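You operate a simulated robot arm through the tools that you are given. There is no shell and no other tool.

The job below is to be done with a simulated robot arm. You get a single attempt, and the scene is never put back.

Task
Dose bottle 26 with the amount of dye on the yellow tile.
Fine: one dose, under the spout; the bottle goes back to its own spot in the long white tray, the plate ends pulled out. Set down upright: what you pick out.
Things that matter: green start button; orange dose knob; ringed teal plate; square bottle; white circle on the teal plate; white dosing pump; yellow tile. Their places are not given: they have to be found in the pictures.

Only the result counts: the job must be done as asked and must still hold three seconds after the hand-in. Knocking over, shifting, dropping, spilling or breaking anything else fails it.

Robot
A 7-joint arm with a two-finger parallel gripper, fixed in place. Base frame: the origin is at the foot of the arm, x ahead of it, y to its left, z up; the work surface is at about z = 860. Units: mm, degrees, N and s.
With the tool pointing down near the work surface it reaches from about 300 to 700 mm from the base axis. Its first joint turns from -66.0 to 66.0 degrees. Payload 1.57 kg.
The tool frame sits at the grasp point between the pads (the TCP): z along the fingers, y along the line on which they close. The tips reach 30 mm beyond it. Largest opening 110 mm; finger width 24, thickness 12; the body of the gripper, 48 by 112 mm, starts 78 mm behind the TCP.
Orientation is told as [roll, pitch, yaw] about the base's x, y, z axes, in that order, counted from this pose: with the fingers straight down and closing along the base's y, the tool's x points along the base's -x, its y along +y and its z along -z.

Tools
- The arm moves only by the tool play_rows. Its arguments are lists of equal length, an entry for each row: "xyz": the shift along the tool's x, y, z in mm, a list of three; "delta_rot": the turn, a rotation vector about the tool's x, y, z in degrees, a list of three; "gripper": the finger opening in mm, from 0 to 110. In form: {"xyz": [[x, y, z], ...], "delta_rot": [[ax, ay, az], ...], "gripper": [gripper, ...]}. A call has 1 to 20 rows; each row shifts and turns the commanded pose from where the row before left it, along the tool's axes as they then stand. Each row takes 0.2 s and may step no farther than 50 mm and 8.6 degrees from the row before; otherwise, or with a gripper value out of range, the whole call is refused. A pose out of reach is approached as far as the arm can. The call stops where the force on the tool passes 70 N (or 10 N more than at its start, if that is more) or the arm is blocked; 0.2 s more then pass. The fingers move at their own pace (about 108 mm/s each) and stop on an object; they squeeze with about 39 N. The grip force told is the motor's: it shows also when the fingers shut on nothing. Time passes only in rows, and 0.2 s behind the last, so rows that do not move let the fingers close. It gives the time, the measured TCP pose, the force on the tool (base axes), the opening and the grip force at its end, in the units of the frame above (readings bear some noise), with the torque about the TCP (base axes, N m) and any sound that the robot's microphone picked up.
- Cameras (640 x 400 px; columns grow to the right, rows downward): "scene" is fixed at [153.3, -385.1, 1407.9]; the picture's right is [0.87, -0.49, 0.00], its down [-0.27, -0.47, -0.84] and it looks along [0.41, 0.73, -0.54] (base axes); focal length 332 px, centre (320, 200). "wrist" rides on the gripper at [70, 16, -141] in the tool frame; the picture's right is [-0.23, 0.97, 0.00], its down [-0.85, -0.20, -0.48] and it looks along [-0.47, -0.11, 0.88] (tool axes); focal length 222 px, centre (320, 200).
- get_image(camera): a new picture of that camera. The clock stands still meanwhile.
- point_at(camera, pixels): for up to 12 pixels [column, row] of the newest picture of that camera ("zoom" is the newest enlarged one), the place [x, y, z] in the base frame of the surface seen there, good to about 2 mm. The clock stands still meanwhile.
- inspect(camera, box): a new picture of the part [left, top, right, bottom] of that camera's present view, enlarged. The clock stands still meanwhile.
- close_job(): hands the job in; it is judged then, once.

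Leave the gripper open and the arm clear of the work at the hand-in unless told otherwise.

The tools are called after "Emit:" as name(argument=value, ...) on one line, values as JSON. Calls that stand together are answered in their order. play_rows: Moves the arm, as the interface text tells. Its arguments: {"type":"object","properties":{"xyz":{"type":"array"},"delta_rot":{"type":"array"},"gripper":{"type":"array"}},"required":["xyz","delta_rot","gripper"]} The other tools are called the same way: get_image (camera) takes a picture; point_at (camera, pixels) gives the place of the surface under pixels of a picture; inspect (camera, box) takes an enlarged picture of a part of a camera's view; close_job () hands the job in.

At the start:

```text
time: 0.0
tcp_pos: [421.8, -53.6, 1165.5]
tcp_rot: [0.0, -0.1, 0.1]
force: [0.2, 0.2, -0.5]
ft_torque: [0.03, 0.0, 0.06]
width: 109.9
grasp_force: 0.1
```

scene: 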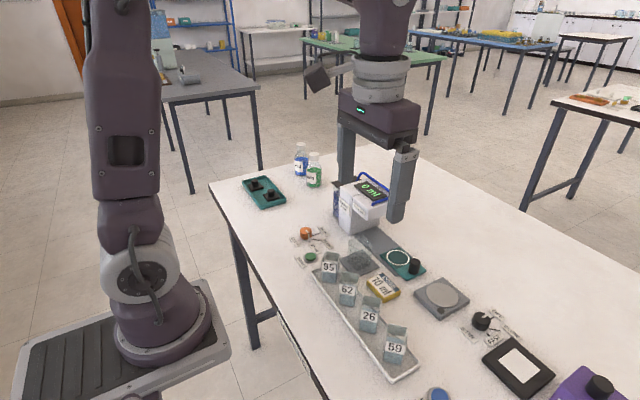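
wrist: 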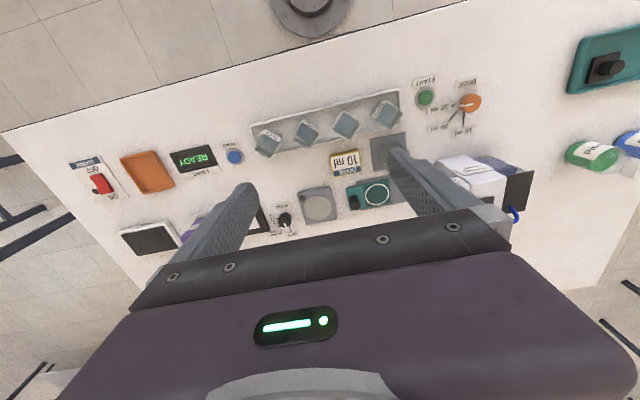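

I see a tray of four square bottles (95, 62, 26, 59), a white pump, a teal plate with a ring, an orange knob, a green button and a yellow tile reading "10 ml". I'll enlarge parts of the scene view to read the details.

Emit:
inspect(camera="scene", box=[280, 210, 440, 310])

Emit:
inspect(camera="scene", box=[290, 220, 350, 260])

Emit:
inspect(camera="wrist", box=[320, 60, 560, 220])

```text
4.00 times, centred on (360, 260) of scene
```

zoom: 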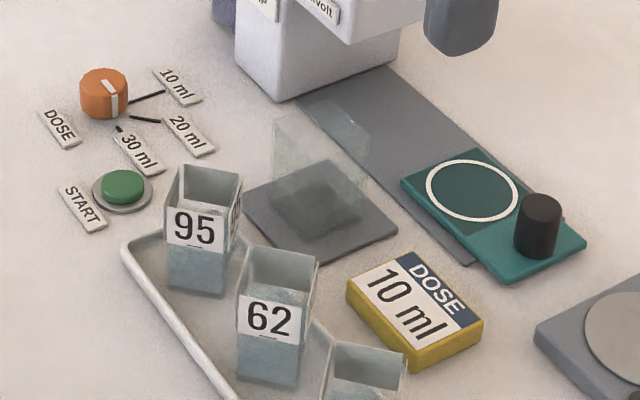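

```text
10.00 times, centred on (320, 240) of scene
```

zoom: 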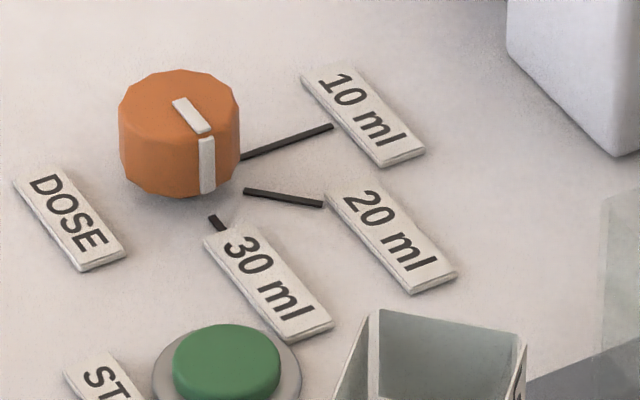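

```text
2.50 times, centred on (440, 140) of wrist
```

zoom: 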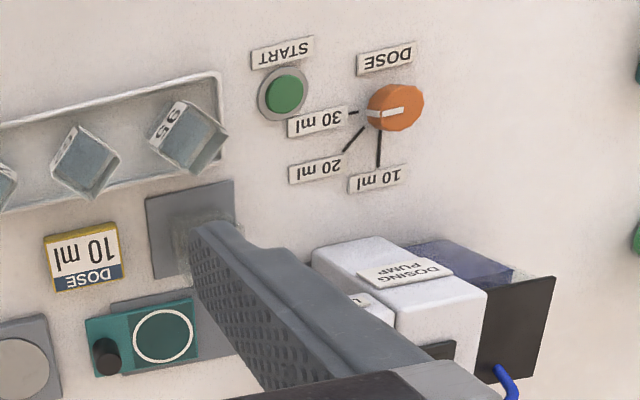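

The dial's white mark points at 30 ml and the tile says 10 ml. There is also a faint glass block on a dark mat between the tray and the plate. I'll measure places on the dial, button and labels in a fresh zoom.

Emit:
inspect(camera="scene", box=[290, 220, 350, 260])

Emit:
point_at(camera="zoom", pixels=[[185, 105], [205, 130], [180, 120], [205, 185], [160, 85], [130, 110], [325, 128], [250, 155], [320, 203], [250, 190], [212, 218], [225, 355]])

Emit:
inspect(camera="scene", box=[310, 170, 430, 290])

Emit:
inspect(camera="scene", box=[300, 240, 440, 390])

```text
10.00 times, centred on (320, 240) of scene
```

zoom: 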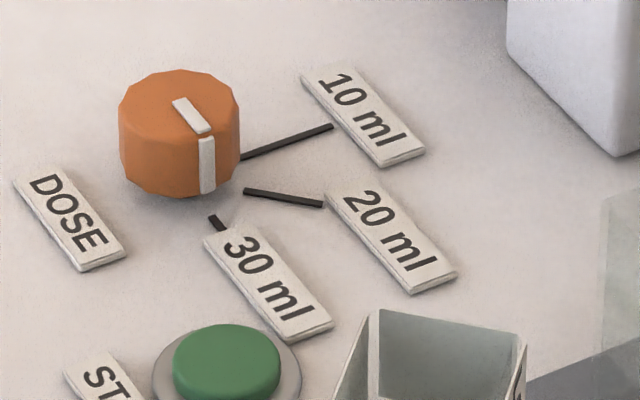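

```text
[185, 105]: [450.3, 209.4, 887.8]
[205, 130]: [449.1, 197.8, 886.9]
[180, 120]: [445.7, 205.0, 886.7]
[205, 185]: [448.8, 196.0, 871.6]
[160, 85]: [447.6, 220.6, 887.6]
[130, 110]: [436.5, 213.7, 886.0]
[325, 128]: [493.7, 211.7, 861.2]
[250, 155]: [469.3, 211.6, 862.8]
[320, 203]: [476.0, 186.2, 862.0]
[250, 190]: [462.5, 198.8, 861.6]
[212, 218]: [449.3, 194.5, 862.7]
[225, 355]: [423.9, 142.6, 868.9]
```

```text
3.33 times, centred on (370, 230) of scene
```

zoom: 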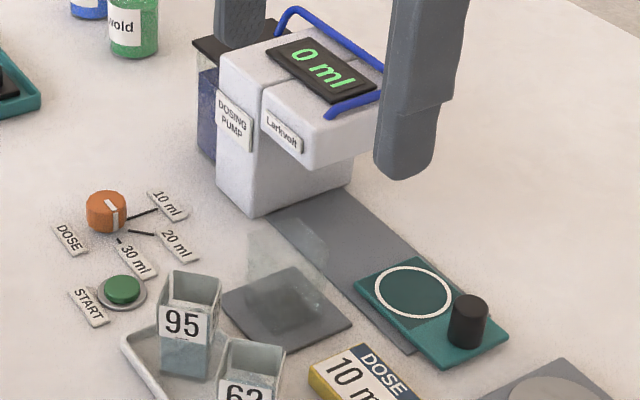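

```text
2.67 times, centred on (370, 315) of scene
```

zoom: 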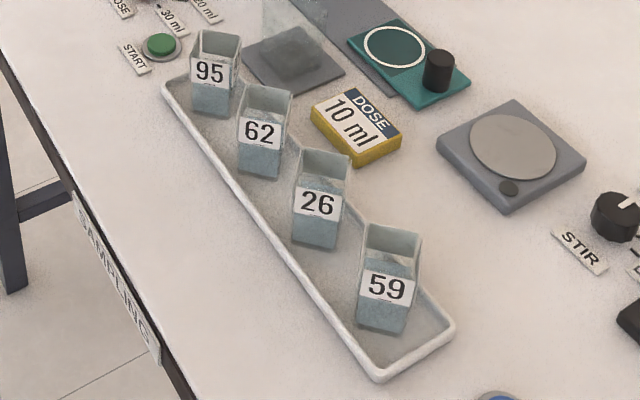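

Knob centre is near (448, 211) with the 30 ml tick toward -y and the 10 ml tick toward +x, so a quarter turn is needed. Now I'll measure bottle 26, its tray and the neighbours in the newest zoom (26's label at about (318, 204)).

Emit:
point_at(camera="zoom", pixels=[[298, 150], [351, 156], [347, 182], [294, 177], [318, 205], [294, 238], [337, 248], [275, 200], [370, 265], [258, 135], [387, 290], [211, 72]])

Emit:
point_at(camera="scene", pixels=[[360, 262], [349, 243], [355, 240], [365, 245], [352, 258], [372, 260], [397, 258], [414, 266], [414, 275], [397, 247], [384, 258], [425, 270]])

Emit:
inspect(camera="scene", box=[335, 230, 395, 275])

Emit:
inspect(camera="scene", box=[340, 275, 400, 345])

```text
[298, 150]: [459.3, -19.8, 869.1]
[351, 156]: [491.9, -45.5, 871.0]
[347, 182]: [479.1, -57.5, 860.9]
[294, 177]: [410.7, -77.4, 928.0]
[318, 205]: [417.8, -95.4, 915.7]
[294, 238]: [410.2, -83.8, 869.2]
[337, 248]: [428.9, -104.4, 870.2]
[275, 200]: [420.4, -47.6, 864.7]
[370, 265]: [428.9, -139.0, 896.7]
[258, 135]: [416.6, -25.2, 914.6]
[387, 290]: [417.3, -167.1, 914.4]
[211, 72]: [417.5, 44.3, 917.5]
```

```text
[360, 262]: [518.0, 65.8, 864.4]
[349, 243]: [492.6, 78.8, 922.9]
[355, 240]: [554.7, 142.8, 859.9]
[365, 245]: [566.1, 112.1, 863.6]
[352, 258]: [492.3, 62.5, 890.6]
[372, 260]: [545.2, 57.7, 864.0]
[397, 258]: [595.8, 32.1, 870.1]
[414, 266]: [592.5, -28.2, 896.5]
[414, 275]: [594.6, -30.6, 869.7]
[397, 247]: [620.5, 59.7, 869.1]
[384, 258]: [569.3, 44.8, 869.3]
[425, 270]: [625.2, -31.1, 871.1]
```

```text
8.89 times, centred on (365, 252) of scene
```

zoom: 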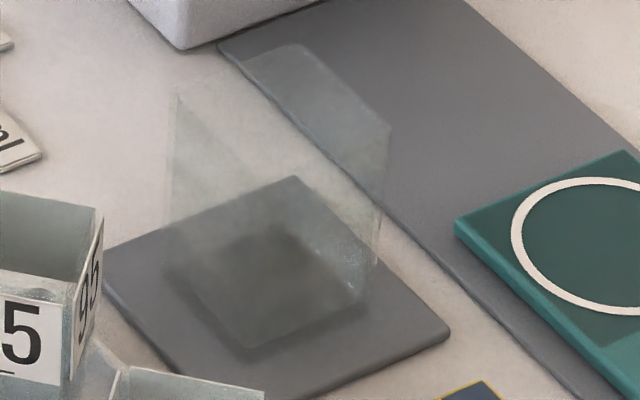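

```text
5.71 times, centred on (370, 310) of scene
```

zoom: 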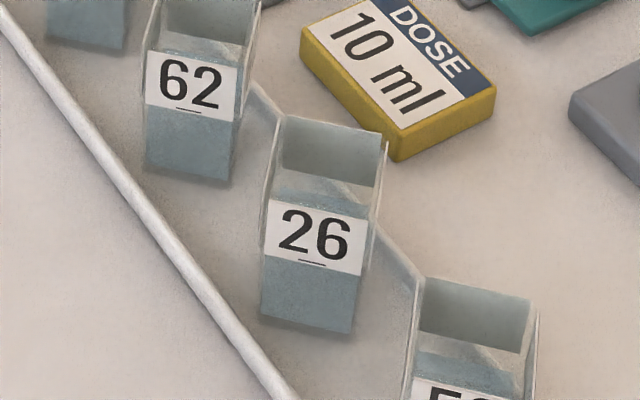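

The glass block stands on the dark mat near (492, 70), reaching about z = 923. I'll measure its edges in a fresh enlargement so I can stay clear of it.

Emit:
inspect(camera="scene", box=[335, 230, 395, 275])

Emit:
point_at(camera="zoom", pixels=[[178, 95], [172, 180], [172, 240], [250, 340], [210, 90], [290, 55], [300, 130], [380, 135], [378, 200], [365, 270], [270, 160], [250, 230]])

Emit:
inspect(camera="wrist", box=[340, 100, 460, 200])

```text
8.89 times, centred on (365, 252) of scene
```

zoom: 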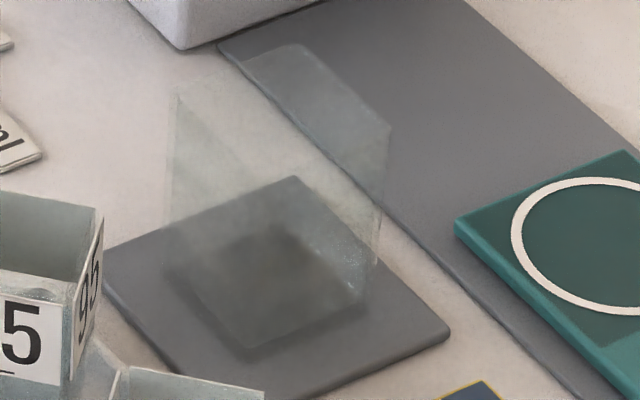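

```text
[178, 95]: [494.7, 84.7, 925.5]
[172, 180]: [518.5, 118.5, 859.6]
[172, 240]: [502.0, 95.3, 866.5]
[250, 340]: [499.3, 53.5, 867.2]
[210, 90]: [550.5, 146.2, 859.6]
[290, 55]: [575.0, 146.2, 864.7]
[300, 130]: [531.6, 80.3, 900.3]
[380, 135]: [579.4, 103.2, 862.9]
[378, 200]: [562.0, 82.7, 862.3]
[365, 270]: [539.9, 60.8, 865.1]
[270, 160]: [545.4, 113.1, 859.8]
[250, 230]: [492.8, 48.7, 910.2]
```

```text
4.00 times, centred on (400, 150) of wrist
```

zoom: 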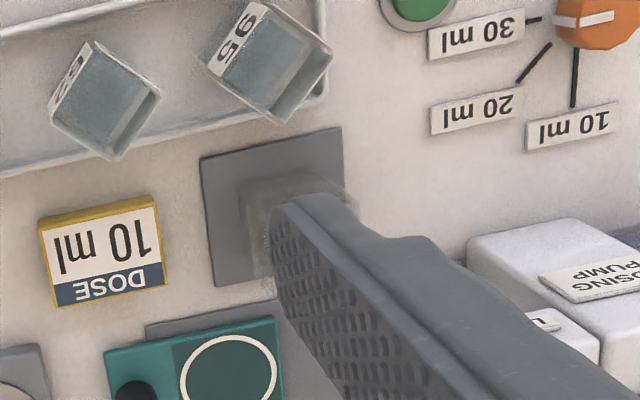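

The glass block spans roughly x 490–540, y 47–100 and reaches up to about z = 926. I'll stay well above it. Next I move up and back so the wrist camera looks at the tray from above; the path is in free air.

Emit:
play_rows(xyz=[[27, -7, 30], [27, -7, 30], [27, -7, 30]], delta_rot=[[0, 0, 0], [0, 0, 0], [0, 0, 0]], gripper=[110, 110, 110])

Emit:
get_image(camera="wrist")

Emit:
get_image(camera="scene")

```text
time: 0.8
tcp_pos: [343.3, -74.0, 1075.8]
tcp_rot: [0.0, 0.0, -0.1]
force: [-0.5, 0.1, 0.5]
ft_torque: [0.0, 0.0, 0.01]
width: 110.0
grasp_force: 0.0
```

```text
taken
```

wrist: 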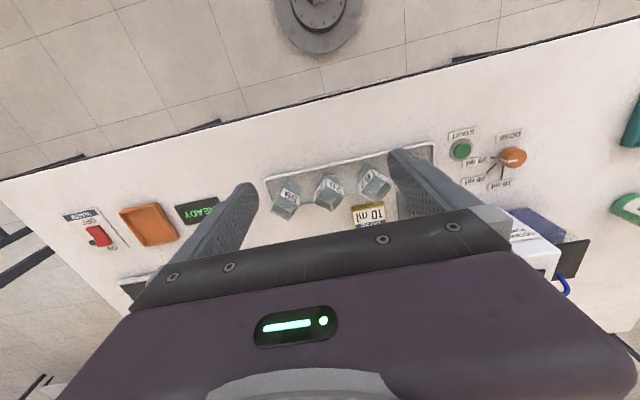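

```text
taken
```

scene: 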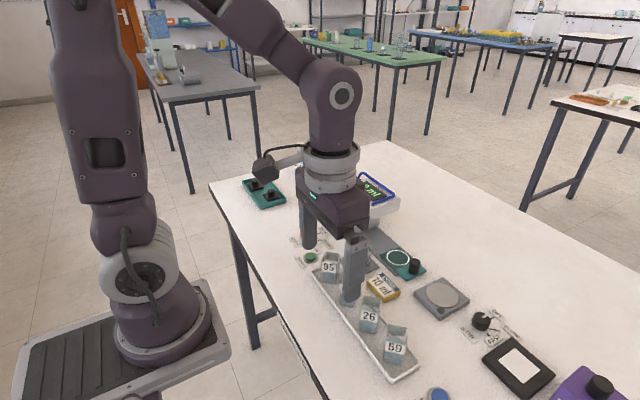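

The wrist picture shows, left to right, 59, 26 (about (327, 192)) and 62. I'll enlarge that part.

Emit:
inspect(camera="wrist", box=[260, 145, 420, 235])

Emit:
inspect(camera="wrist", box=[300, 165, 360, 215])

Emit:
inspect(camera="scene", box=[345, 280, 425, 380])

```text
4.00 times, centred on (340, 190) of wrist
```

zoom: 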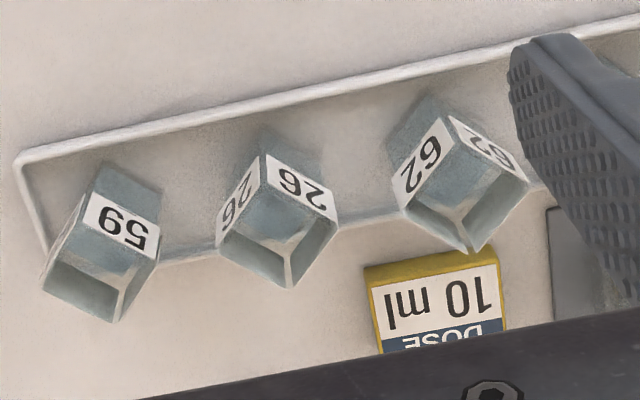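

```text
8.00 times, centred on (330, 190) of wrist
```

zoom: 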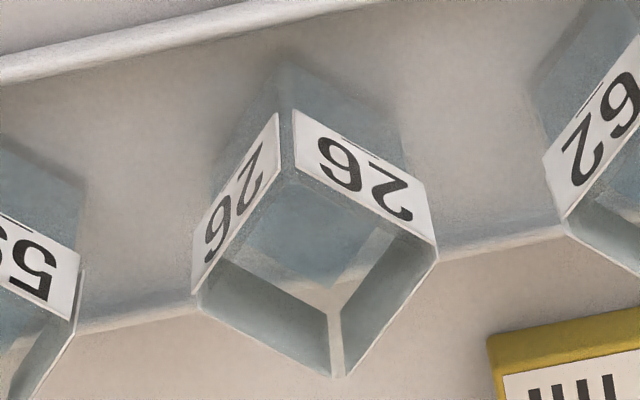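

```text
4.00 times, centred on (385, 330) of scene
```

zoom: 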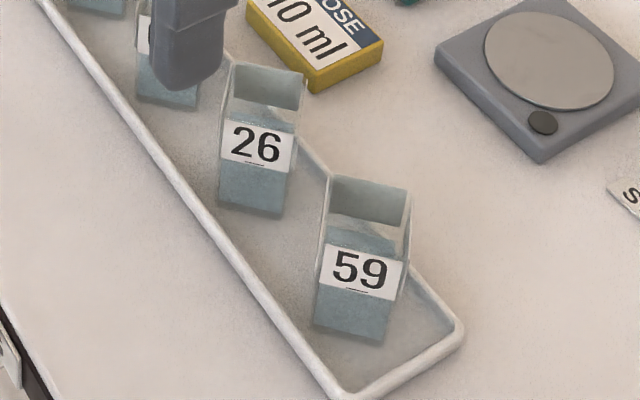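

Bottle 26 stands turned by about 45 degrees. I'll take a fresh zoom and measure its rim corners (near (197, 300), (437, 250), (338, 375), (290, 175)), label edges and the tray rims.

Emit:
inspect(camera="wrist", box=[300, 165, 360, 215])

Emit:
point_at(camera="zoom", pixels=[[291, 172], [285, 118], [300, 118], [425, 185], [400, 190], [275, 120], [200, 270], [205, 255], [198, 295], [435, 245], [338, 372], [290, 70]])

Emit:
point_at(camera="zoom", pixels=[[340, 140], [240, 190], [370, 165], [355, 110], [250, 140], [220, 150], [393, 125], [100, 60], [120, 325], [500, 245], [320, 300], [270, 225]])

```text
8.00 times, centred on (330, 190) of wrist
```

zoom: 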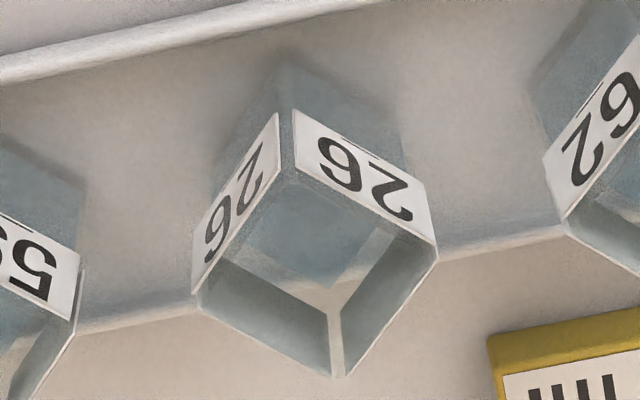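

```text
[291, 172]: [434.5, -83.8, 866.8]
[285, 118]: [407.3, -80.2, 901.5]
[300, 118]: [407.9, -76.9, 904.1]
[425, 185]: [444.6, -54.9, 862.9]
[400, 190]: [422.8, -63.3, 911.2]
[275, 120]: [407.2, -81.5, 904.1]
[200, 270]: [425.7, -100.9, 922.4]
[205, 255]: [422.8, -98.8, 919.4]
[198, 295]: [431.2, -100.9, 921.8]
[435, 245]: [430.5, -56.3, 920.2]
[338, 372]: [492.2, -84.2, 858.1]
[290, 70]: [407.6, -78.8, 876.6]
```

```text
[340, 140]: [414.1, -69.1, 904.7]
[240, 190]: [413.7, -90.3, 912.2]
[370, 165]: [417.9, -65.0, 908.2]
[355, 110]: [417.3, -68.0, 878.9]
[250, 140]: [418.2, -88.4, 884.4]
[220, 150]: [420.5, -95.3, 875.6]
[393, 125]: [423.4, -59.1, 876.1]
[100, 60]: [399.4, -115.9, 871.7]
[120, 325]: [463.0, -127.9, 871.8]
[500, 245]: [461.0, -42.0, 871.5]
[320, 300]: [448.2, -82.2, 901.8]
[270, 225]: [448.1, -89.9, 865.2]
```

Bottle 26's rim corners give a centre of about (430, -79), sides of about 33 mm, faces at about 44–45 degrees and top at z ≈ 928. Now I move over toward the plate at the same height (z 1076, above everything) to look at the plate, glass and pump.

Emit:
play_rows(xyz=[[-29, 33, 0], [-29, 33, 0], [-29, 33, 0], [-29, 33, 0]], delta_rot=[[0, 0, 0], [0, 0, 0], [0, 0, 0], [0, 0, 0]], gripper=[110, 110, 110, 110])

Emit:
get_image(camera="wrist")

Emit:
inspect(camera="wrist", box=[250, 140, 400, 230])

```text
time: 1.8
tcp_pos: [455.3, 58.3, 1075.9]
tcp_rot: [-0.1, 0.0, 0.0]
force: [1.4, 0.1, 0.8]
ft_torque: [0.01, 0.0, 0.0]
width: 110.1
grasp_force: 0.1
```

```text
taken
```

wrist: 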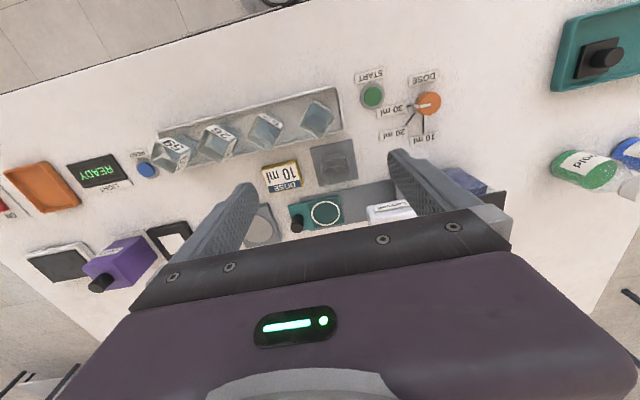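

```text
4.27 times, centred on (325, 185) of wrist
```

zoom: 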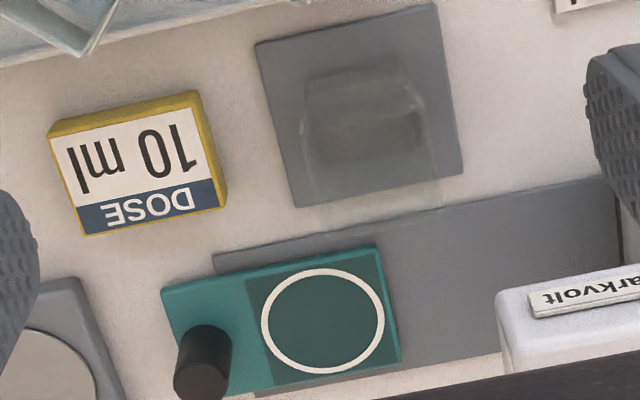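

From above I see the mat with the glass block at zoom (310–440, 70–220), the plate with ring centred at about (322, 320), and the handle at (200, 360). I'll measure these.

Emit:
point_at(camera="zoom", pixels=[[322, 320], [262, 320], [384, 320], [322, 270], [322, 372], [376, 248], [164, 290], [400, 360], [205, 340], [200, 372], [215, 256], [600, 180]])

Emit:
point_at(camera="zoom", pixels=[[310, 85], [308, 120], [305, 155], [325, 190], [415, 85], [425, 120], [440, 200], [370, 80], [370, 120], [370, 160], [370, 200], [258, 42]])

Emit:
inspect(camera="wrist", box=[300, 135, 370, 195])

Emit:
inspect(camera="scene", box=[325, 160, 445, 280])

```text
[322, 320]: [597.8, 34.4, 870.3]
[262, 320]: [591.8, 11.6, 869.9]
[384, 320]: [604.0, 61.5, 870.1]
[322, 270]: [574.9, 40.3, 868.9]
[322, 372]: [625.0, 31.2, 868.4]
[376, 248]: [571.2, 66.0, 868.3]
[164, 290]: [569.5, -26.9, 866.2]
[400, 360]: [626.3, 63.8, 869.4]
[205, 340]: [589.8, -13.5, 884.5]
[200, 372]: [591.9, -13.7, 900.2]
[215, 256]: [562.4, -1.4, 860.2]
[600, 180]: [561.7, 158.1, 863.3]
```

```text
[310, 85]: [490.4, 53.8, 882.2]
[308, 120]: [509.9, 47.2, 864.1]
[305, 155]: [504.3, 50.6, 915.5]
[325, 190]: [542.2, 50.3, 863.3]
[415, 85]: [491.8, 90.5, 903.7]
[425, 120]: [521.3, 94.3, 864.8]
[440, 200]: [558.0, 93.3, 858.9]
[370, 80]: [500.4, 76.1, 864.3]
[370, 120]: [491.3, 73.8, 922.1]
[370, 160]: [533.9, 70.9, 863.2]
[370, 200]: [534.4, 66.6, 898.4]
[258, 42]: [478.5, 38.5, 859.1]
```

```text
6.67 times, centred on (335, 165) of wrist
```

zoom: 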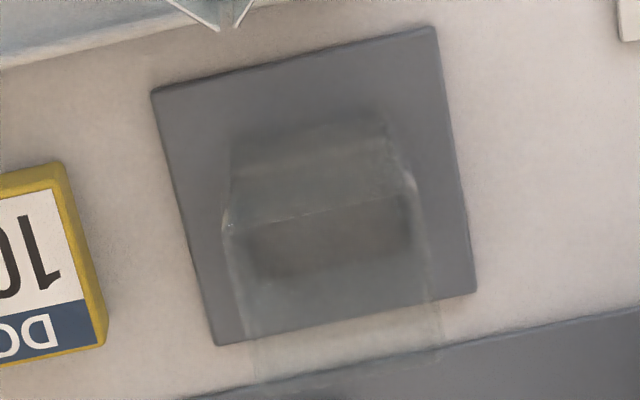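

```text
3.33 times, centred on (385, 220) of scene
```

zoom: 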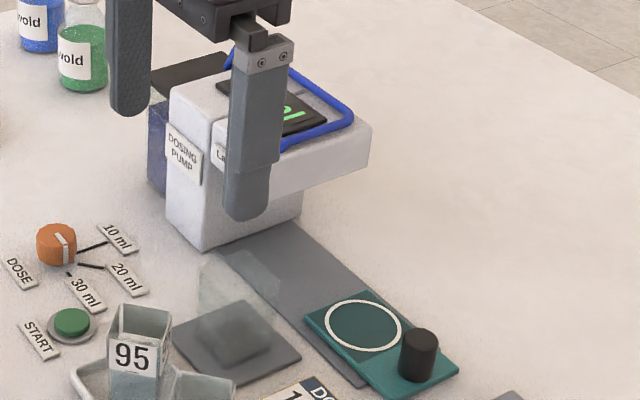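

Ring centre comes out at about (599, 36.5, 870), glass at x 490–536, y 50–93. Now I look at the knob at wrist (428, 103) and the button at (373, 96) from this side.

Emit:
inspect(camera="wrist", box=[350, 60, 450, 150])

Emit:
point_at(camera="zoom", pixels=[[500, 190], [440, 185], [455, 187], [480, 188], [500, 150], [560, 180], [510, 240], [455, 215], [135, 215], [160, 240], [150, 190], [190, 240]])

```text
4.44 times, centred on (400, 105) of wrist
```

zoom: 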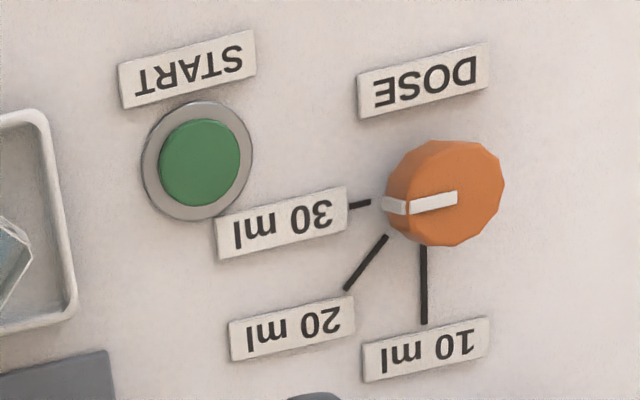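

```text
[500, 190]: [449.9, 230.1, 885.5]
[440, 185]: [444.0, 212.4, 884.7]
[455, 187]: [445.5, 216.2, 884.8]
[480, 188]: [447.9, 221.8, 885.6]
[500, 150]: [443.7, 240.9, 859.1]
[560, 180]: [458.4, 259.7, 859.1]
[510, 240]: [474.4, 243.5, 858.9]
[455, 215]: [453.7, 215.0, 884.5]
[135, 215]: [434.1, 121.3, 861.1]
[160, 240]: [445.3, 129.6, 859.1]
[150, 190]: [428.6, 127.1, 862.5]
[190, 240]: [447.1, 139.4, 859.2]
```

The knob's top spans zoom columns 405–505 and rows 142–245. I'll sample its rim and mark more, plus the green button (centre about (200, 162)).

Emit:
point_at(camera="zoom", pixels=[[412, 190], [498, 185], [450, 148], [440, 238], [456, 197], [412, 204], [480, 150], [480, 232], [425, 160], [200, 162], [165, 165], [236, 158]])

Emit:
point_at(camera="zoom", pixels=[[200, 125], [195, 200], [148, 165], [250, 150], [425, 320], [422, 250], [350, 285], [385, 240], [352, 206], [368, 203], [240, 240], [470, 330]])

Emit:
inspect(camera="scene", box=[290, 220, 350, 260])

Emit:
point_at(camera="zoom", pixels=[[125, 110], [235, 110], [180, 75], [180, 100], [207, 128], [185, 140], [145, 80], [220, 85], [225, 350], [180, 360], [275, 360], [225, 330]])

```text
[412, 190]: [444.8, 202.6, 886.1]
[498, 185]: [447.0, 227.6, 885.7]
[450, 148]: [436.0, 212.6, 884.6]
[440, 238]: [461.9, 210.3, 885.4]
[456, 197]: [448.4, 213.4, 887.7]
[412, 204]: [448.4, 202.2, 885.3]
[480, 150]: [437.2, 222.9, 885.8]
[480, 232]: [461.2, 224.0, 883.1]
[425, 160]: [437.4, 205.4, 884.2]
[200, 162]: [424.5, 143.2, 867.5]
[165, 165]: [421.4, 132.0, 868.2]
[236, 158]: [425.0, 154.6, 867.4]
```

```text
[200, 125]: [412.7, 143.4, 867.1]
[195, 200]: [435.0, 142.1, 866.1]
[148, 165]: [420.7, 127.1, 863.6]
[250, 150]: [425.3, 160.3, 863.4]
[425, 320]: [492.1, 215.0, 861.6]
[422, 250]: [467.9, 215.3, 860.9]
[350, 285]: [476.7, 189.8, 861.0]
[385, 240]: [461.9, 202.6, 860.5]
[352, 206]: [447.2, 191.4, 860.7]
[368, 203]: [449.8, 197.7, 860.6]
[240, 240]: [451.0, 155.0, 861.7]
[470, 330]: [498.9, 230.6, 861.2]
```

```text
10.00 times, centred on (320, 240) of scene
```

zoom: 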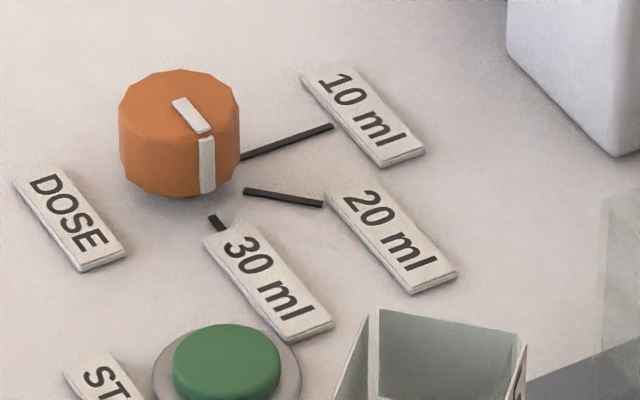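

```text
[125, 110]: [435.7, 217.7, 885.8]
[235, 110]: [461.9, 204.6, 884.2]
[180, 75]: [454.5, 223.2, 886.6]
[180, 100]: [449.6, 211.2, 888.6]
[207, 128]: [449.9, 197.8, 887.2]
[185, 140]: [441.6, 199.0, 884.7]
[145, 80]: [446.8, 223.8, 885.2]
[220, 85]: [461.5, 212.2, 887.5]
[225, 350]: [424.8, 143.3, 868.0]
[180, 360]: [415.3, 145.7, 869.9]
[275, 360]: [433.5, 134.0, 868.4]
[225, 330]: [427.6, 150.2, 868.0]
```

The two cameras differ by about 3 mm on the knob's y (211 against 215), so I'll get a closer look: moving to about (383, 229, 1010), in free air at x < 455, far from the pump.

Emit:
play_rows(xyz=[[14.4, 34.2, 13], [14.4, 34.2, 13], [14.4, 34.2, 13], [14.4, 34.2, 13], [14.4, 34.2, 13]], delta_rot=[[0, 0, 0], [0, 0, 0], [0, 0, 0], [0, 0, 0], [0, 0, 0]], gripper=[110, 110, 110, 110, 110])

Emit:
get_image(camera="wrist")

Emit:
get_image(camera="scene")

```text
time: 3.0
tcp_pos: [383.1, 228.8, 1011.0]
tcp_rot: [0.1, -0.1, 0.0]
force: [-0.2, -1.2, 0.0]
ft_torque: [-0.03, -0.05, -0.01]
width: 110.0
grasp_force: 0.1
```

```text
taken
```

wrist: 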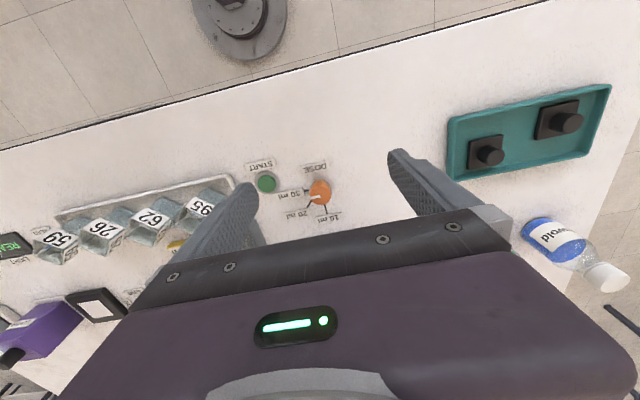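

```text
taken
```

scene: 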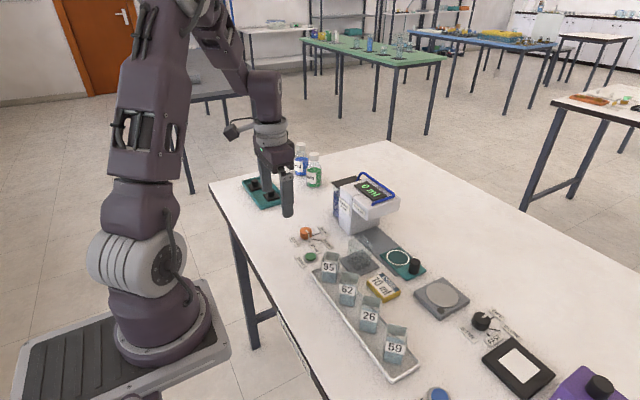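

Knob is at wrist (319, 192). The pump is now unobstructed in the scene view as well, so I'll enlarge both.

Emit:
inspect(camera="wrist", box=[295, 170, 345, 220])

Emit:
point_at(camera="zoom", pixels=[[200, 190], [320, 200], [330, 130], [330, 270], [420, 200], [240, 230], [330, 160], [290, 170], [380, 170], [380, 250], [270, 260], [300, 220]])

Emit:
inspect(camera="scene", box=[325, 160, 445, 280])

```text
8.00 times, centred on (320, 195) of wrist
```

zoom: 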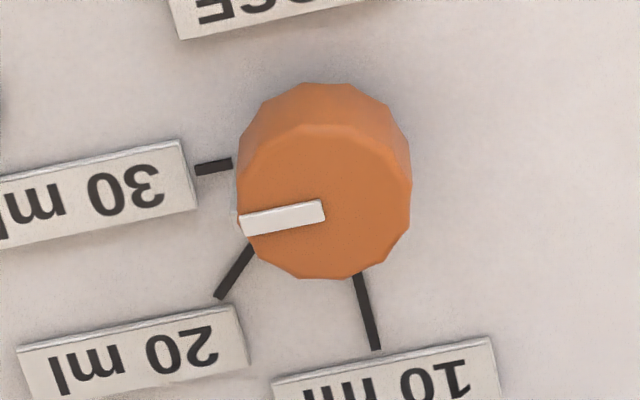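

```text
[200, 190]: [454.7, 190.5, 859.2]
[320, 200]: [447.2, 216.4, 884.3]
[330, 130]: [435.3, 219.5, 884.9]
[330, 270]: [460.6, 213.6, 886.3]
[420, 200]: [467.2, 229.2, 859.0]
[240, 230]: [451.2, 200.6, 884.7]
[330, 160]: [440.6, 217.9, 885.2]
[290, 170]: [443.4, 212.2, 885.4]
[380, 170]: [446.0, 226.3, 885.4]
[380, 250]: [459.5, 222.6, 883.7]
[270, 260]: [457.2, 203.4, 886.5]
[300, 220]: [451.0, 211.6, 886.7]
```

```text
3.33 times, centred on (385, 220) of scene
```

zoom: 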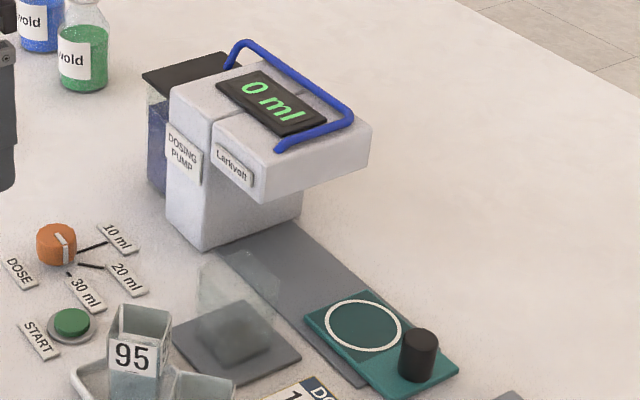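

The close view puts the knob's centre at about (448.5, 215.5), top z ≈ 885; with the scene camera's height error accounted for they agree. I'll move above it to z = 940 and turn the tool to yaw -45, so that the 90-degree turn stays within ±45.

Emit:
play_rows(xyz=[[-21.8, -4.5, 23.6], [-21.8, -4.5, 23.6], [-21.8, -4.5, 23.6], [0, 0, 0], [0, 0, 0], [0, 0, 0], [0, 0, 0], [0, 0, 0], [0, 0, 0], [0, 0, 0]], delta_rot=[[0, 0, 0], [0, 0, 0], [0, 0, 0], [0, 0, 7.5], [0, 0, 7.5], [0, 0, 7.5], [0, 0, 7.5], [0, 0, 7.5], [0, 0, 7.5], [0, 0, 0]], gripper=[110, 90, 60, 60, 60, 60, 60, 60, 60, 60])

Emit:
get_image(camera="wrist")

Emit:
inspect(camera="scene", box=[260, 180, 380, 280])

```text
time: 5.2
tcp_pos: [450.6, 215.1, 939.8]
tcp_rot: [0.0, 0.0, -45.1]
force: [0.3, 0.8, -0.4]
ft_torque: [0.01, 0.02, 0.01]
width: 59.9
grasp_force: 0.0
```

```text
taken
```

wrist: 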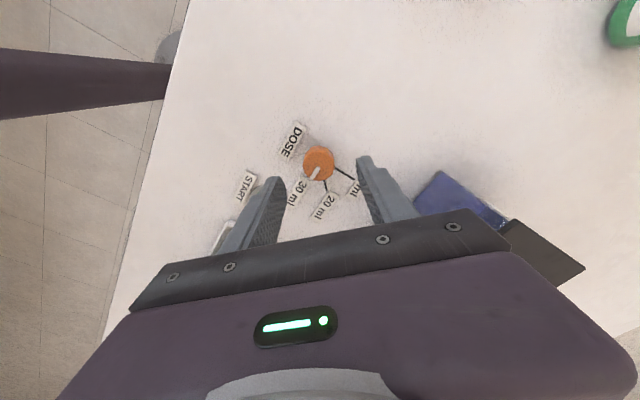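

```text
4.00 times, centred on (320, 230) of scene
```

zoom: 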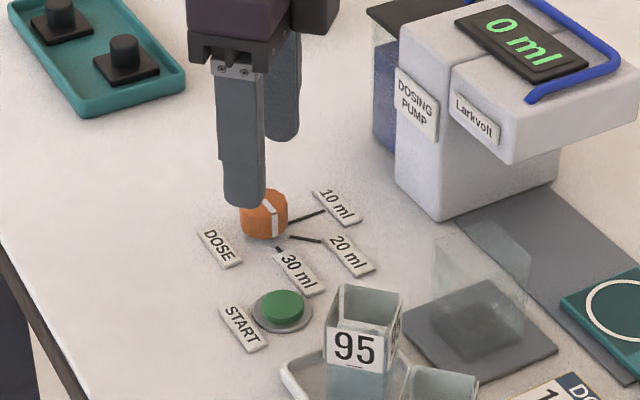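

TCP is at (450.6, 215.1, 939.8), yaw -45. I'll measure the knob once more from this closer view before going down.

Emit:
inspect(camera="wrist", box=[280, 130, 360, 200])

Emit:
point_at(camera="wrist", pixels=[[319, 163], [307, 163], [331, 163], [319, 151], [319, 176], [311, 154], [328, 154], [327, 172], [315, 160], [322, 166]])

```text
5.71 times, centred on (320, 165) of wrist
```

zoom: 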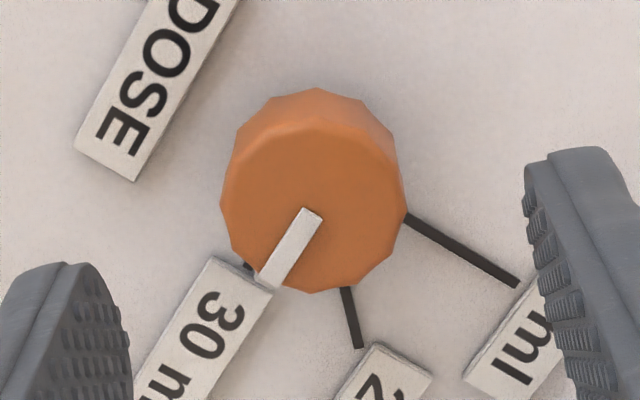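

```text
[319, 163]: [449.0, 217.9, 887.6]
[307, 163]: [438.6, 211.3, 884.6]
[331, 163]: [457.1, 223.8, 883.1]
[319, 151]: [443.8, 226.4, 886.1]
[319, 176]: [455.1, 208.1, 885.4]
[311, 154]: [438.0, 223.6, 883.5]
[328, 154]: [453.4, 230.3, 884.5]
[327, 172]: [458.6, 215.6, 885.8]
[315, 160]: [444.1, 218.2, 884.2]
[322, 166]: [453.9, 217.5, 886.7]
```

From this view the knob centre is about (450.2, 215.3), so the TCP is already on it within a millimetre. I'll go straight down 42 mm to z ≈ 898 (tips at 868, above the labels).

Emit:
play_rows(xyz=[[0, 0, 14], [0, 0, 14], [0, 0, 10], [0, 0, 4]], delta_rot=[[0, 0, 0], [0, 0, 0], [0, 0, 0], [0, 0, 0]], gripper=[60, 60, 60, 60])

Emit:
get_image(camera="wrist")

Emit:
inspect(camera="scene", box=[270, 200, 350, 270])

```text
time: 6.2
tcp_pos: [450.6, 215.2, 898.2]
tcp_rot: [0.0, 0.0, -45.0]
force: [-0.3, -0.5, 1.1]
ft_torque: [-0.02, 0.0, -0.02]
width: 59.7
grasp_force: 0.0
```

```text
taken
```

wrist: 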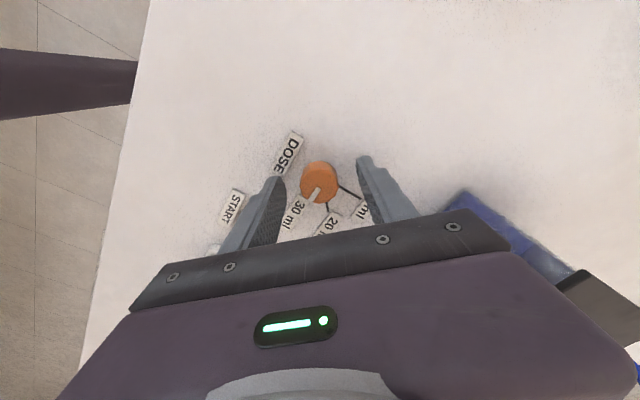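

```text
5.71 times, centred on (310, 235) of scene
```

zoom: 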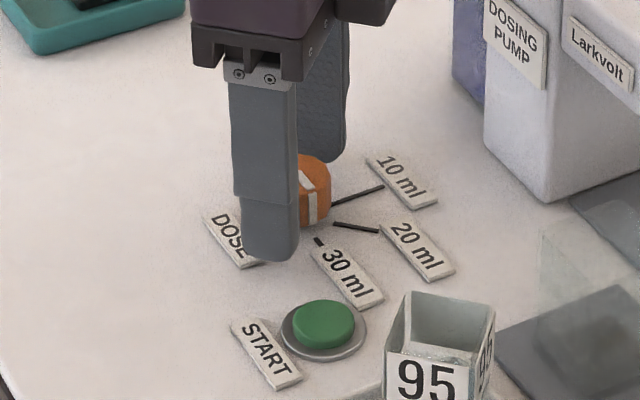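

Fingers straddle the knob with no contact. I'll close in steps and watch the side force.

Emit:
play_rows(xyz=[[0, 0, 0], [0, 0, 0], [0, 0, 0]], delta_rot=[[0, 0, 0], [0, 0, 0], [0, 0, 0]], gripper=[40, 25, 25])

```text
time: 7.0
tcp_pos: [448.4, 215.5, 896.8]
tcp_rot: [-0.1, -0.1, -45.0]
force: [-5.5, -5.3, 0.4]
ft_torque: [-0.03, 0.07, 0.01]
width: 28.8
grasp_force: 38.6
```

The knob is held at 28.8 mm with only about 7 N side force. Now turning counter-clockwise (from the 30 ml tick toward 20 and 10): first 22.5 degrees as a check.

Emit:
play_rows(xyz=[[0, 0, 0], [0, 0, 0], [0, 0, 0]], delta_rot=[[0, 0, -7.5], [0, 0, -7.5], [0, 0, -7.5]], gripper=[25, 25, 25])

Emit:
inspect(camera="wrist", box=[280, 150, 370, 230])

Emit:
inspect(camera="scene", box=[270, 200, 350, 270])

```text
time: 7.8
tcp_pos: [449.6, 214.8, 896.9]
tcp_rot: [-0.1, 0.2, -22.5]
force: [-15.1, -5.7, -4.1]
ft_torque: [-0.03, -0.53, 0.02]
width: 28.9
grasp_force: 38.8
```

```text
5.00 times, centred on (325, 190) of wrist
```

zoom: 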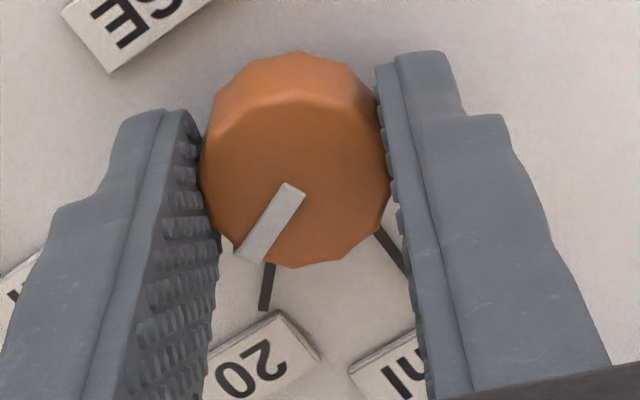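

```text
5.71 times, centred on (310, 235) of scene
```

zoom: 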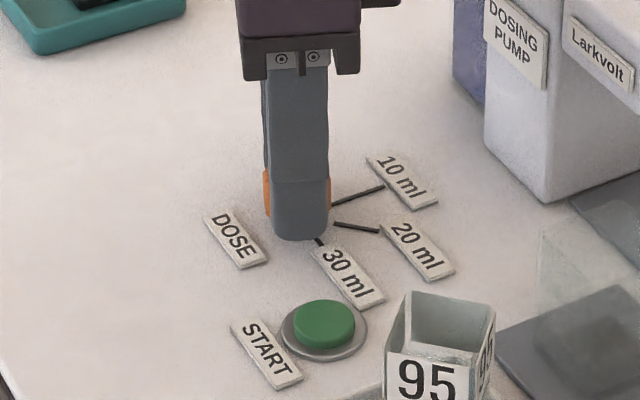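

The mark is turning toward 20 ml as wanted; the -15 N in x shows I'm about 1 mm too far in +x. I'll shift the tool 1 mm back and continue the turn by 30 degrees more.

Emit:
play_rows(xyz=[[1.0, -0.7, 0], [0, 0, 0], [0, 0, 0], [0, 0, 0], [0, 0, 0]], delta_rot=[[0, 0, 0], [0, 0, -7.5], [0, 0, -7.5], [0, 0, -7.5], [0, 0, -7.5]], gripper=[25, 25, 25, 25, 25])

```text
time: 9.0
tcp_pos: [449.9, 214.1, 898.3]
tcp_rot: [-0.1, 0.1, 7.6]
force: [-6.2, -5.8, -32.0]
ft_torque: [-0.02, 0.09, -0.02]
width: 29.0
grasp_force: 38.7
```

The turn is at 52.5 degrees. The -32 N in z means I'm pulling up on the knob a little, so I'll ease down 1 mm with small turns, then check.

Emit:
play_rows(xyz=[[0, 0, 1.0], [0, 0, 0], [0, 0, 0]], delta_rot=[[0, 0, 0], [0, 0, -7.5], [0, 0, -7.5]], gripper=[25, 25, 25])

Emit:
inspect(camera="wrist", box=[280, 150, 370, 230])

Emit:
inspect(camera="scene", box=[270, 200, 350, 270])

```text
time: 9.8
tcp_pos: [448.5, 214.2, 898.1]
tcp_rot: [0.0, 0.1, 22.6]
force: [-12.4, -11.0, 0.1]
ft_torque: [-0.11, 0.6, -0.02]
width: 28.7
grasp_force: 38.3
```

```text
5.00 times, centred on (325, 190) of wrist
```

zoom: 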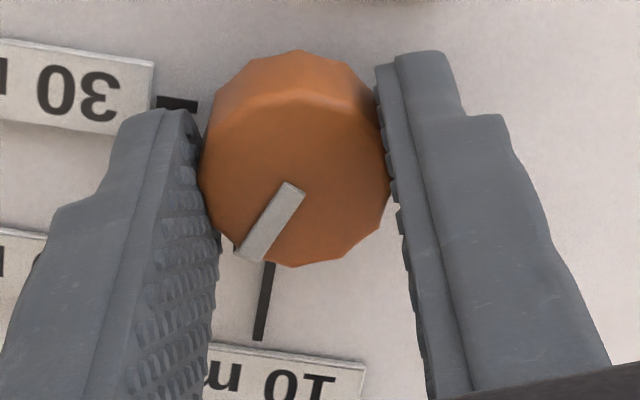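

```text
5.71 times, centred on (310, 235) of scene
```

zoom: 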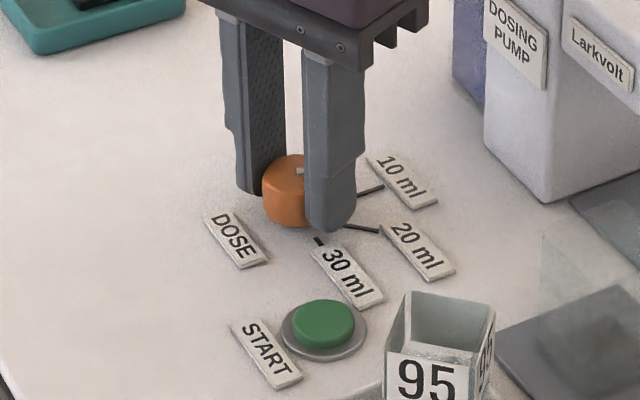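

67.5 degrees done, and the mark has not slipped in the grip. The last 22.5 degrees follow.

Emit:
play_rows(xyz=[[0.5, 0, 0], [0, 0, 0], [0, 0, 0], [0, 0, 0]], delta_rot=[[0, 0, -7.5], [0, 0, -7.5], [0, 0, -7.5], [0, 0, 0]], gripper=[25, 25, 25, 25])

Emit:
inspect(camera="wrist", box=[280, 150, 370, 230])

```text
time: 10.8
tcp_pos: [450.0, 215.3, 897.1]
tcp_rot: [0.1, -0.1, 45.1]
force: [-1.1, -12.0, 12.6]
ft_torque: [-0.29, 0.23, -0.03]
width: 28.6
grasp_force: 38.7
```

```text
5.00 times, centred on (325, 190) of wrist
```

zoom: 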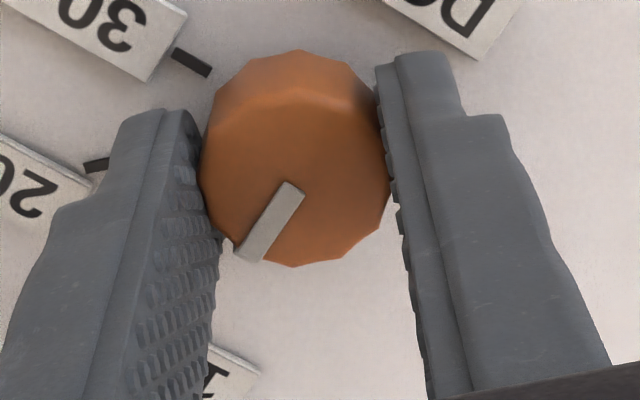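

90 degrees done. I'll open to 60 mm, rise straight up to z ≈ 960 and check where the mark points.

Emit:
play_rows(xyz=[[0, 0, 0], [0, 0, 0], [0, 0, -10], [0, 0, -25], [0, 0, -25]], delta_rot=[[0, 0, 0], [0, 0, 0], [0, 0, 0], [0, 0, 0], [0, 0, 0]], gripper=[60, 60, 60, 60, 60])

Emit:
inspect(camera="wrist", box=[270, 110, 370, 200])

Emit:
inspect(camera="scene", box=[270, 200, 350, 270])

```text
time: 12.0
tcp_pos: [449.7, 215.4, 956.7]
tcp_rot: [0.0, 0.0, 45.0]
force: [0.1, 0.8, -0.1]
ft_torque: [0.0, -0.03, 0.0]
width: 60.0
grasp_force: 0.1
```

```text
4.44 times, centred on (320, 155) of wrist
```

zoom: 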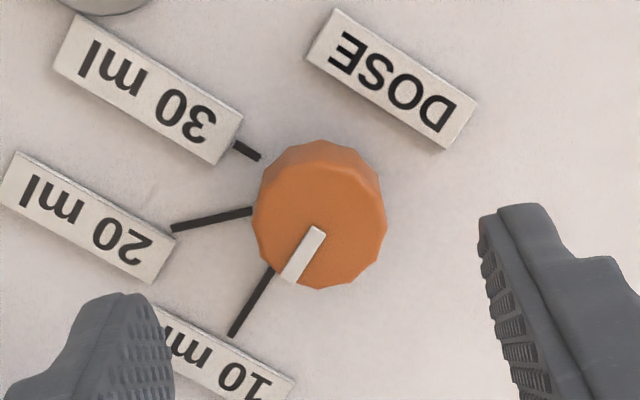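

```text
5.71 times, centred on (310, 235) of scene
```

zoom: 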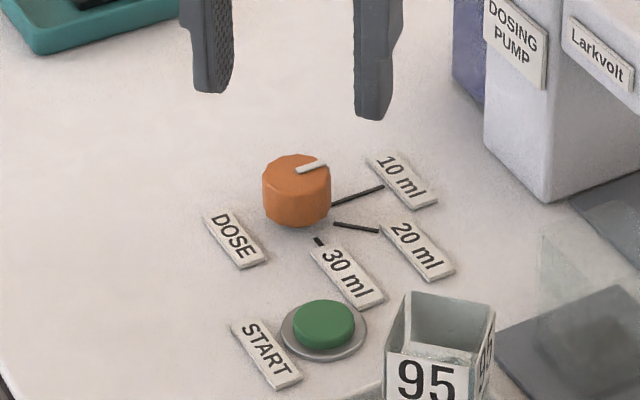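

The white mark is now parallel to the 10 ml tick. Next I rise 45 mm and travel at z ≈ 1000 to a viewing place near bottle 26.

Emit:
play_rows(xyz=[[0, 0, -45], [33.1, -22.9, 0], [33.1, -22.9, 0], [33.1, -22.9, 0], [33.1, -22.9, 0], [33.1, -22.9, 0], [33.1, -22.9, 0], [33.1, -22.9, 0], [33.1, -22.9, 0], [0, 0, 0]], delta_rot=[[0, 0, 0], [0, 0, 0], [0, 0, 0], [0, 0, 0], [0, 0, 0], [0, 0, 0], [0, 0, 0], [0, 0, 0], [0, 0, 0], [0, 0, 0]], gripper=[60, 60, 60, 60, 60, 60, 60, 60, 60, 60])

Emit:
get_image(camera="wrist")

Emit:
inspect(camera="wrist", box=[280, 150, 370, 230])

```text
time: 14.2
tcp_pos: [388.8, -101.6, 1002.2]
tcp_rot: [0.0, -0.1, 45.0]
force: [-0.1, 0.7, -0.1]
ft_torque: [-0.01, -0.01, 0.0]
width: 60.1
grasp_force: 0.1
```

```text
taken
```

wrist: 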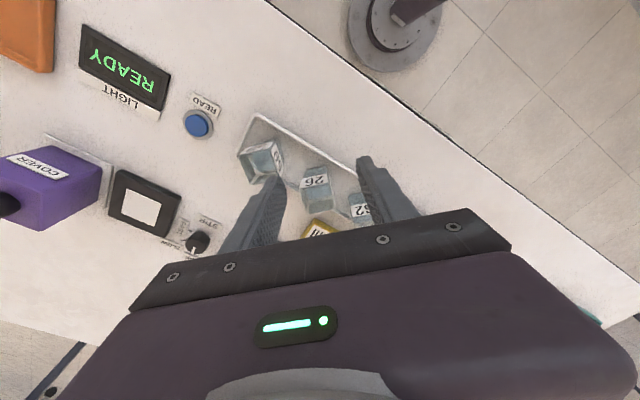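

```text
5.00 times, centred on (325, 190) of wrist
```

zoom: 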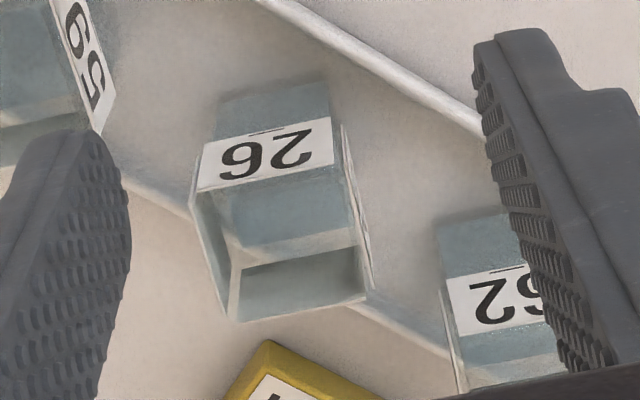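

Bottle 26 is at zoom (200–370, 100–320). I'll measure its label face and rim from here.

Emit:
point_at(camera="zoom", pixels=[[205, 160], [230, 165], [265, 155], [300, 148], [328, 145], [215, 110], [270, 100], [320, 95], [197, 188], [335, 162], [237, 316], [366, 296]])

Emit:
point_at(camera="zoom", pixels=[[346, 150], [355, 200], [362, 250], [372, 290], [210, 250], [196, 210], [222, 300], [300, 270], [200, 178], [330, 155], [350, 170], [367, 275]])

```text
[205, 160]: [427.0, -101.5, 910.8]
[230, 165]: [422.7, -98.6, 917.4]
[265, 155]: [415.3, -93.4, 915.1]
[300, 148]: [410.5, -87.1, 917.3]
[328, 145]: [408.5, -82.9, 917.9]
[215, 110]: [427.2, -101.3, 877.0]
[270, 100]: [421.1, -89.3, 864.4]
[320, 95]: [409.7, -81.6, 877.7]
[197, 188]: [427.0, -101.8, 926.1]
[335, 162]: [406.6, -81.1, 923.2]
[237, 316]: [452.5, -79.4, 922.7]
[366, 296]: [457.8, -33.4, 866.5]
```

```text
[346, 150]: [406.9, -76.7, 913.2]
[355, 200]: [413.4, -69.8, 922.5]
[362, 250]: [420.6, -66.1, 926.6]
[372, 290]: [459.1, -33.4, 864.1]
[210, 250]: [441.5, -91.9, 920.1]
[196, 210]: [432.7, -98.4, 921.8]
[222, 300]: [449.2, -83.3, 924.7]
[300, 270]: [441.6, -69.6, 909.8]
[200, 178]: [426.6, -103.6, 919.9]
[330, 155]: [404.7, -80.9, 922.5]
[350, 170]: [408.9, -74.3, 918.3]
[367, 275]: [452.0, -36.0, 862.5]
```

Combining both views: bottle 26's centre is about (429.7, -79.4), faces at 44–45 degrees, top z ≈ 926. I'll move over it at yaw 45 and come down to z = 945 (tips at 915 with fingers 60 apart), then check alignment.

Emit:
play_rows(xyz=[[-22.3, -6.6, 0], [-22.3, -6.6, 0], [0, 0, 20], [0, 0, 10], [0, 0, 0]], delta_rot=[[0, 0, 0], [0, 0, 0], [0, 0, 0], [0, 0, 0], [0, 0, 0]], gripper=[60, 60, 60, 60, 60])

Emit:
get_image(camera="wrist")

Emit:
inspect(camera="scene", box=[330, 240, 430, 340])

```text
time: 15.4
tcp_pos: [430.7, -80.1, 973.1]
tcp_rot: [-0.1, 0.0, 44.9]
force: [-0.1, 1.0, 0.1]
ft_torque: [-0.01, -0.04, 0.0]
width: 60.1
grasp_force: 0.0
```

```text
taken
```

wrist: 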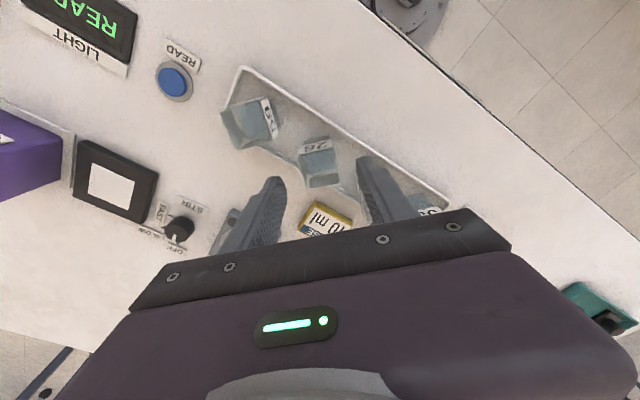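

```text
4.00 times, centred on (380, 290) of scene
```

zoom: 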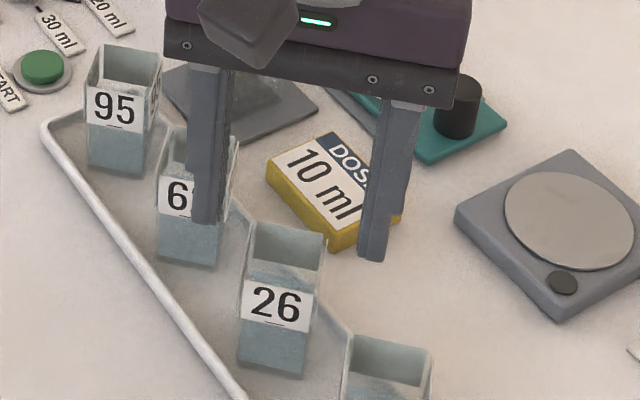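

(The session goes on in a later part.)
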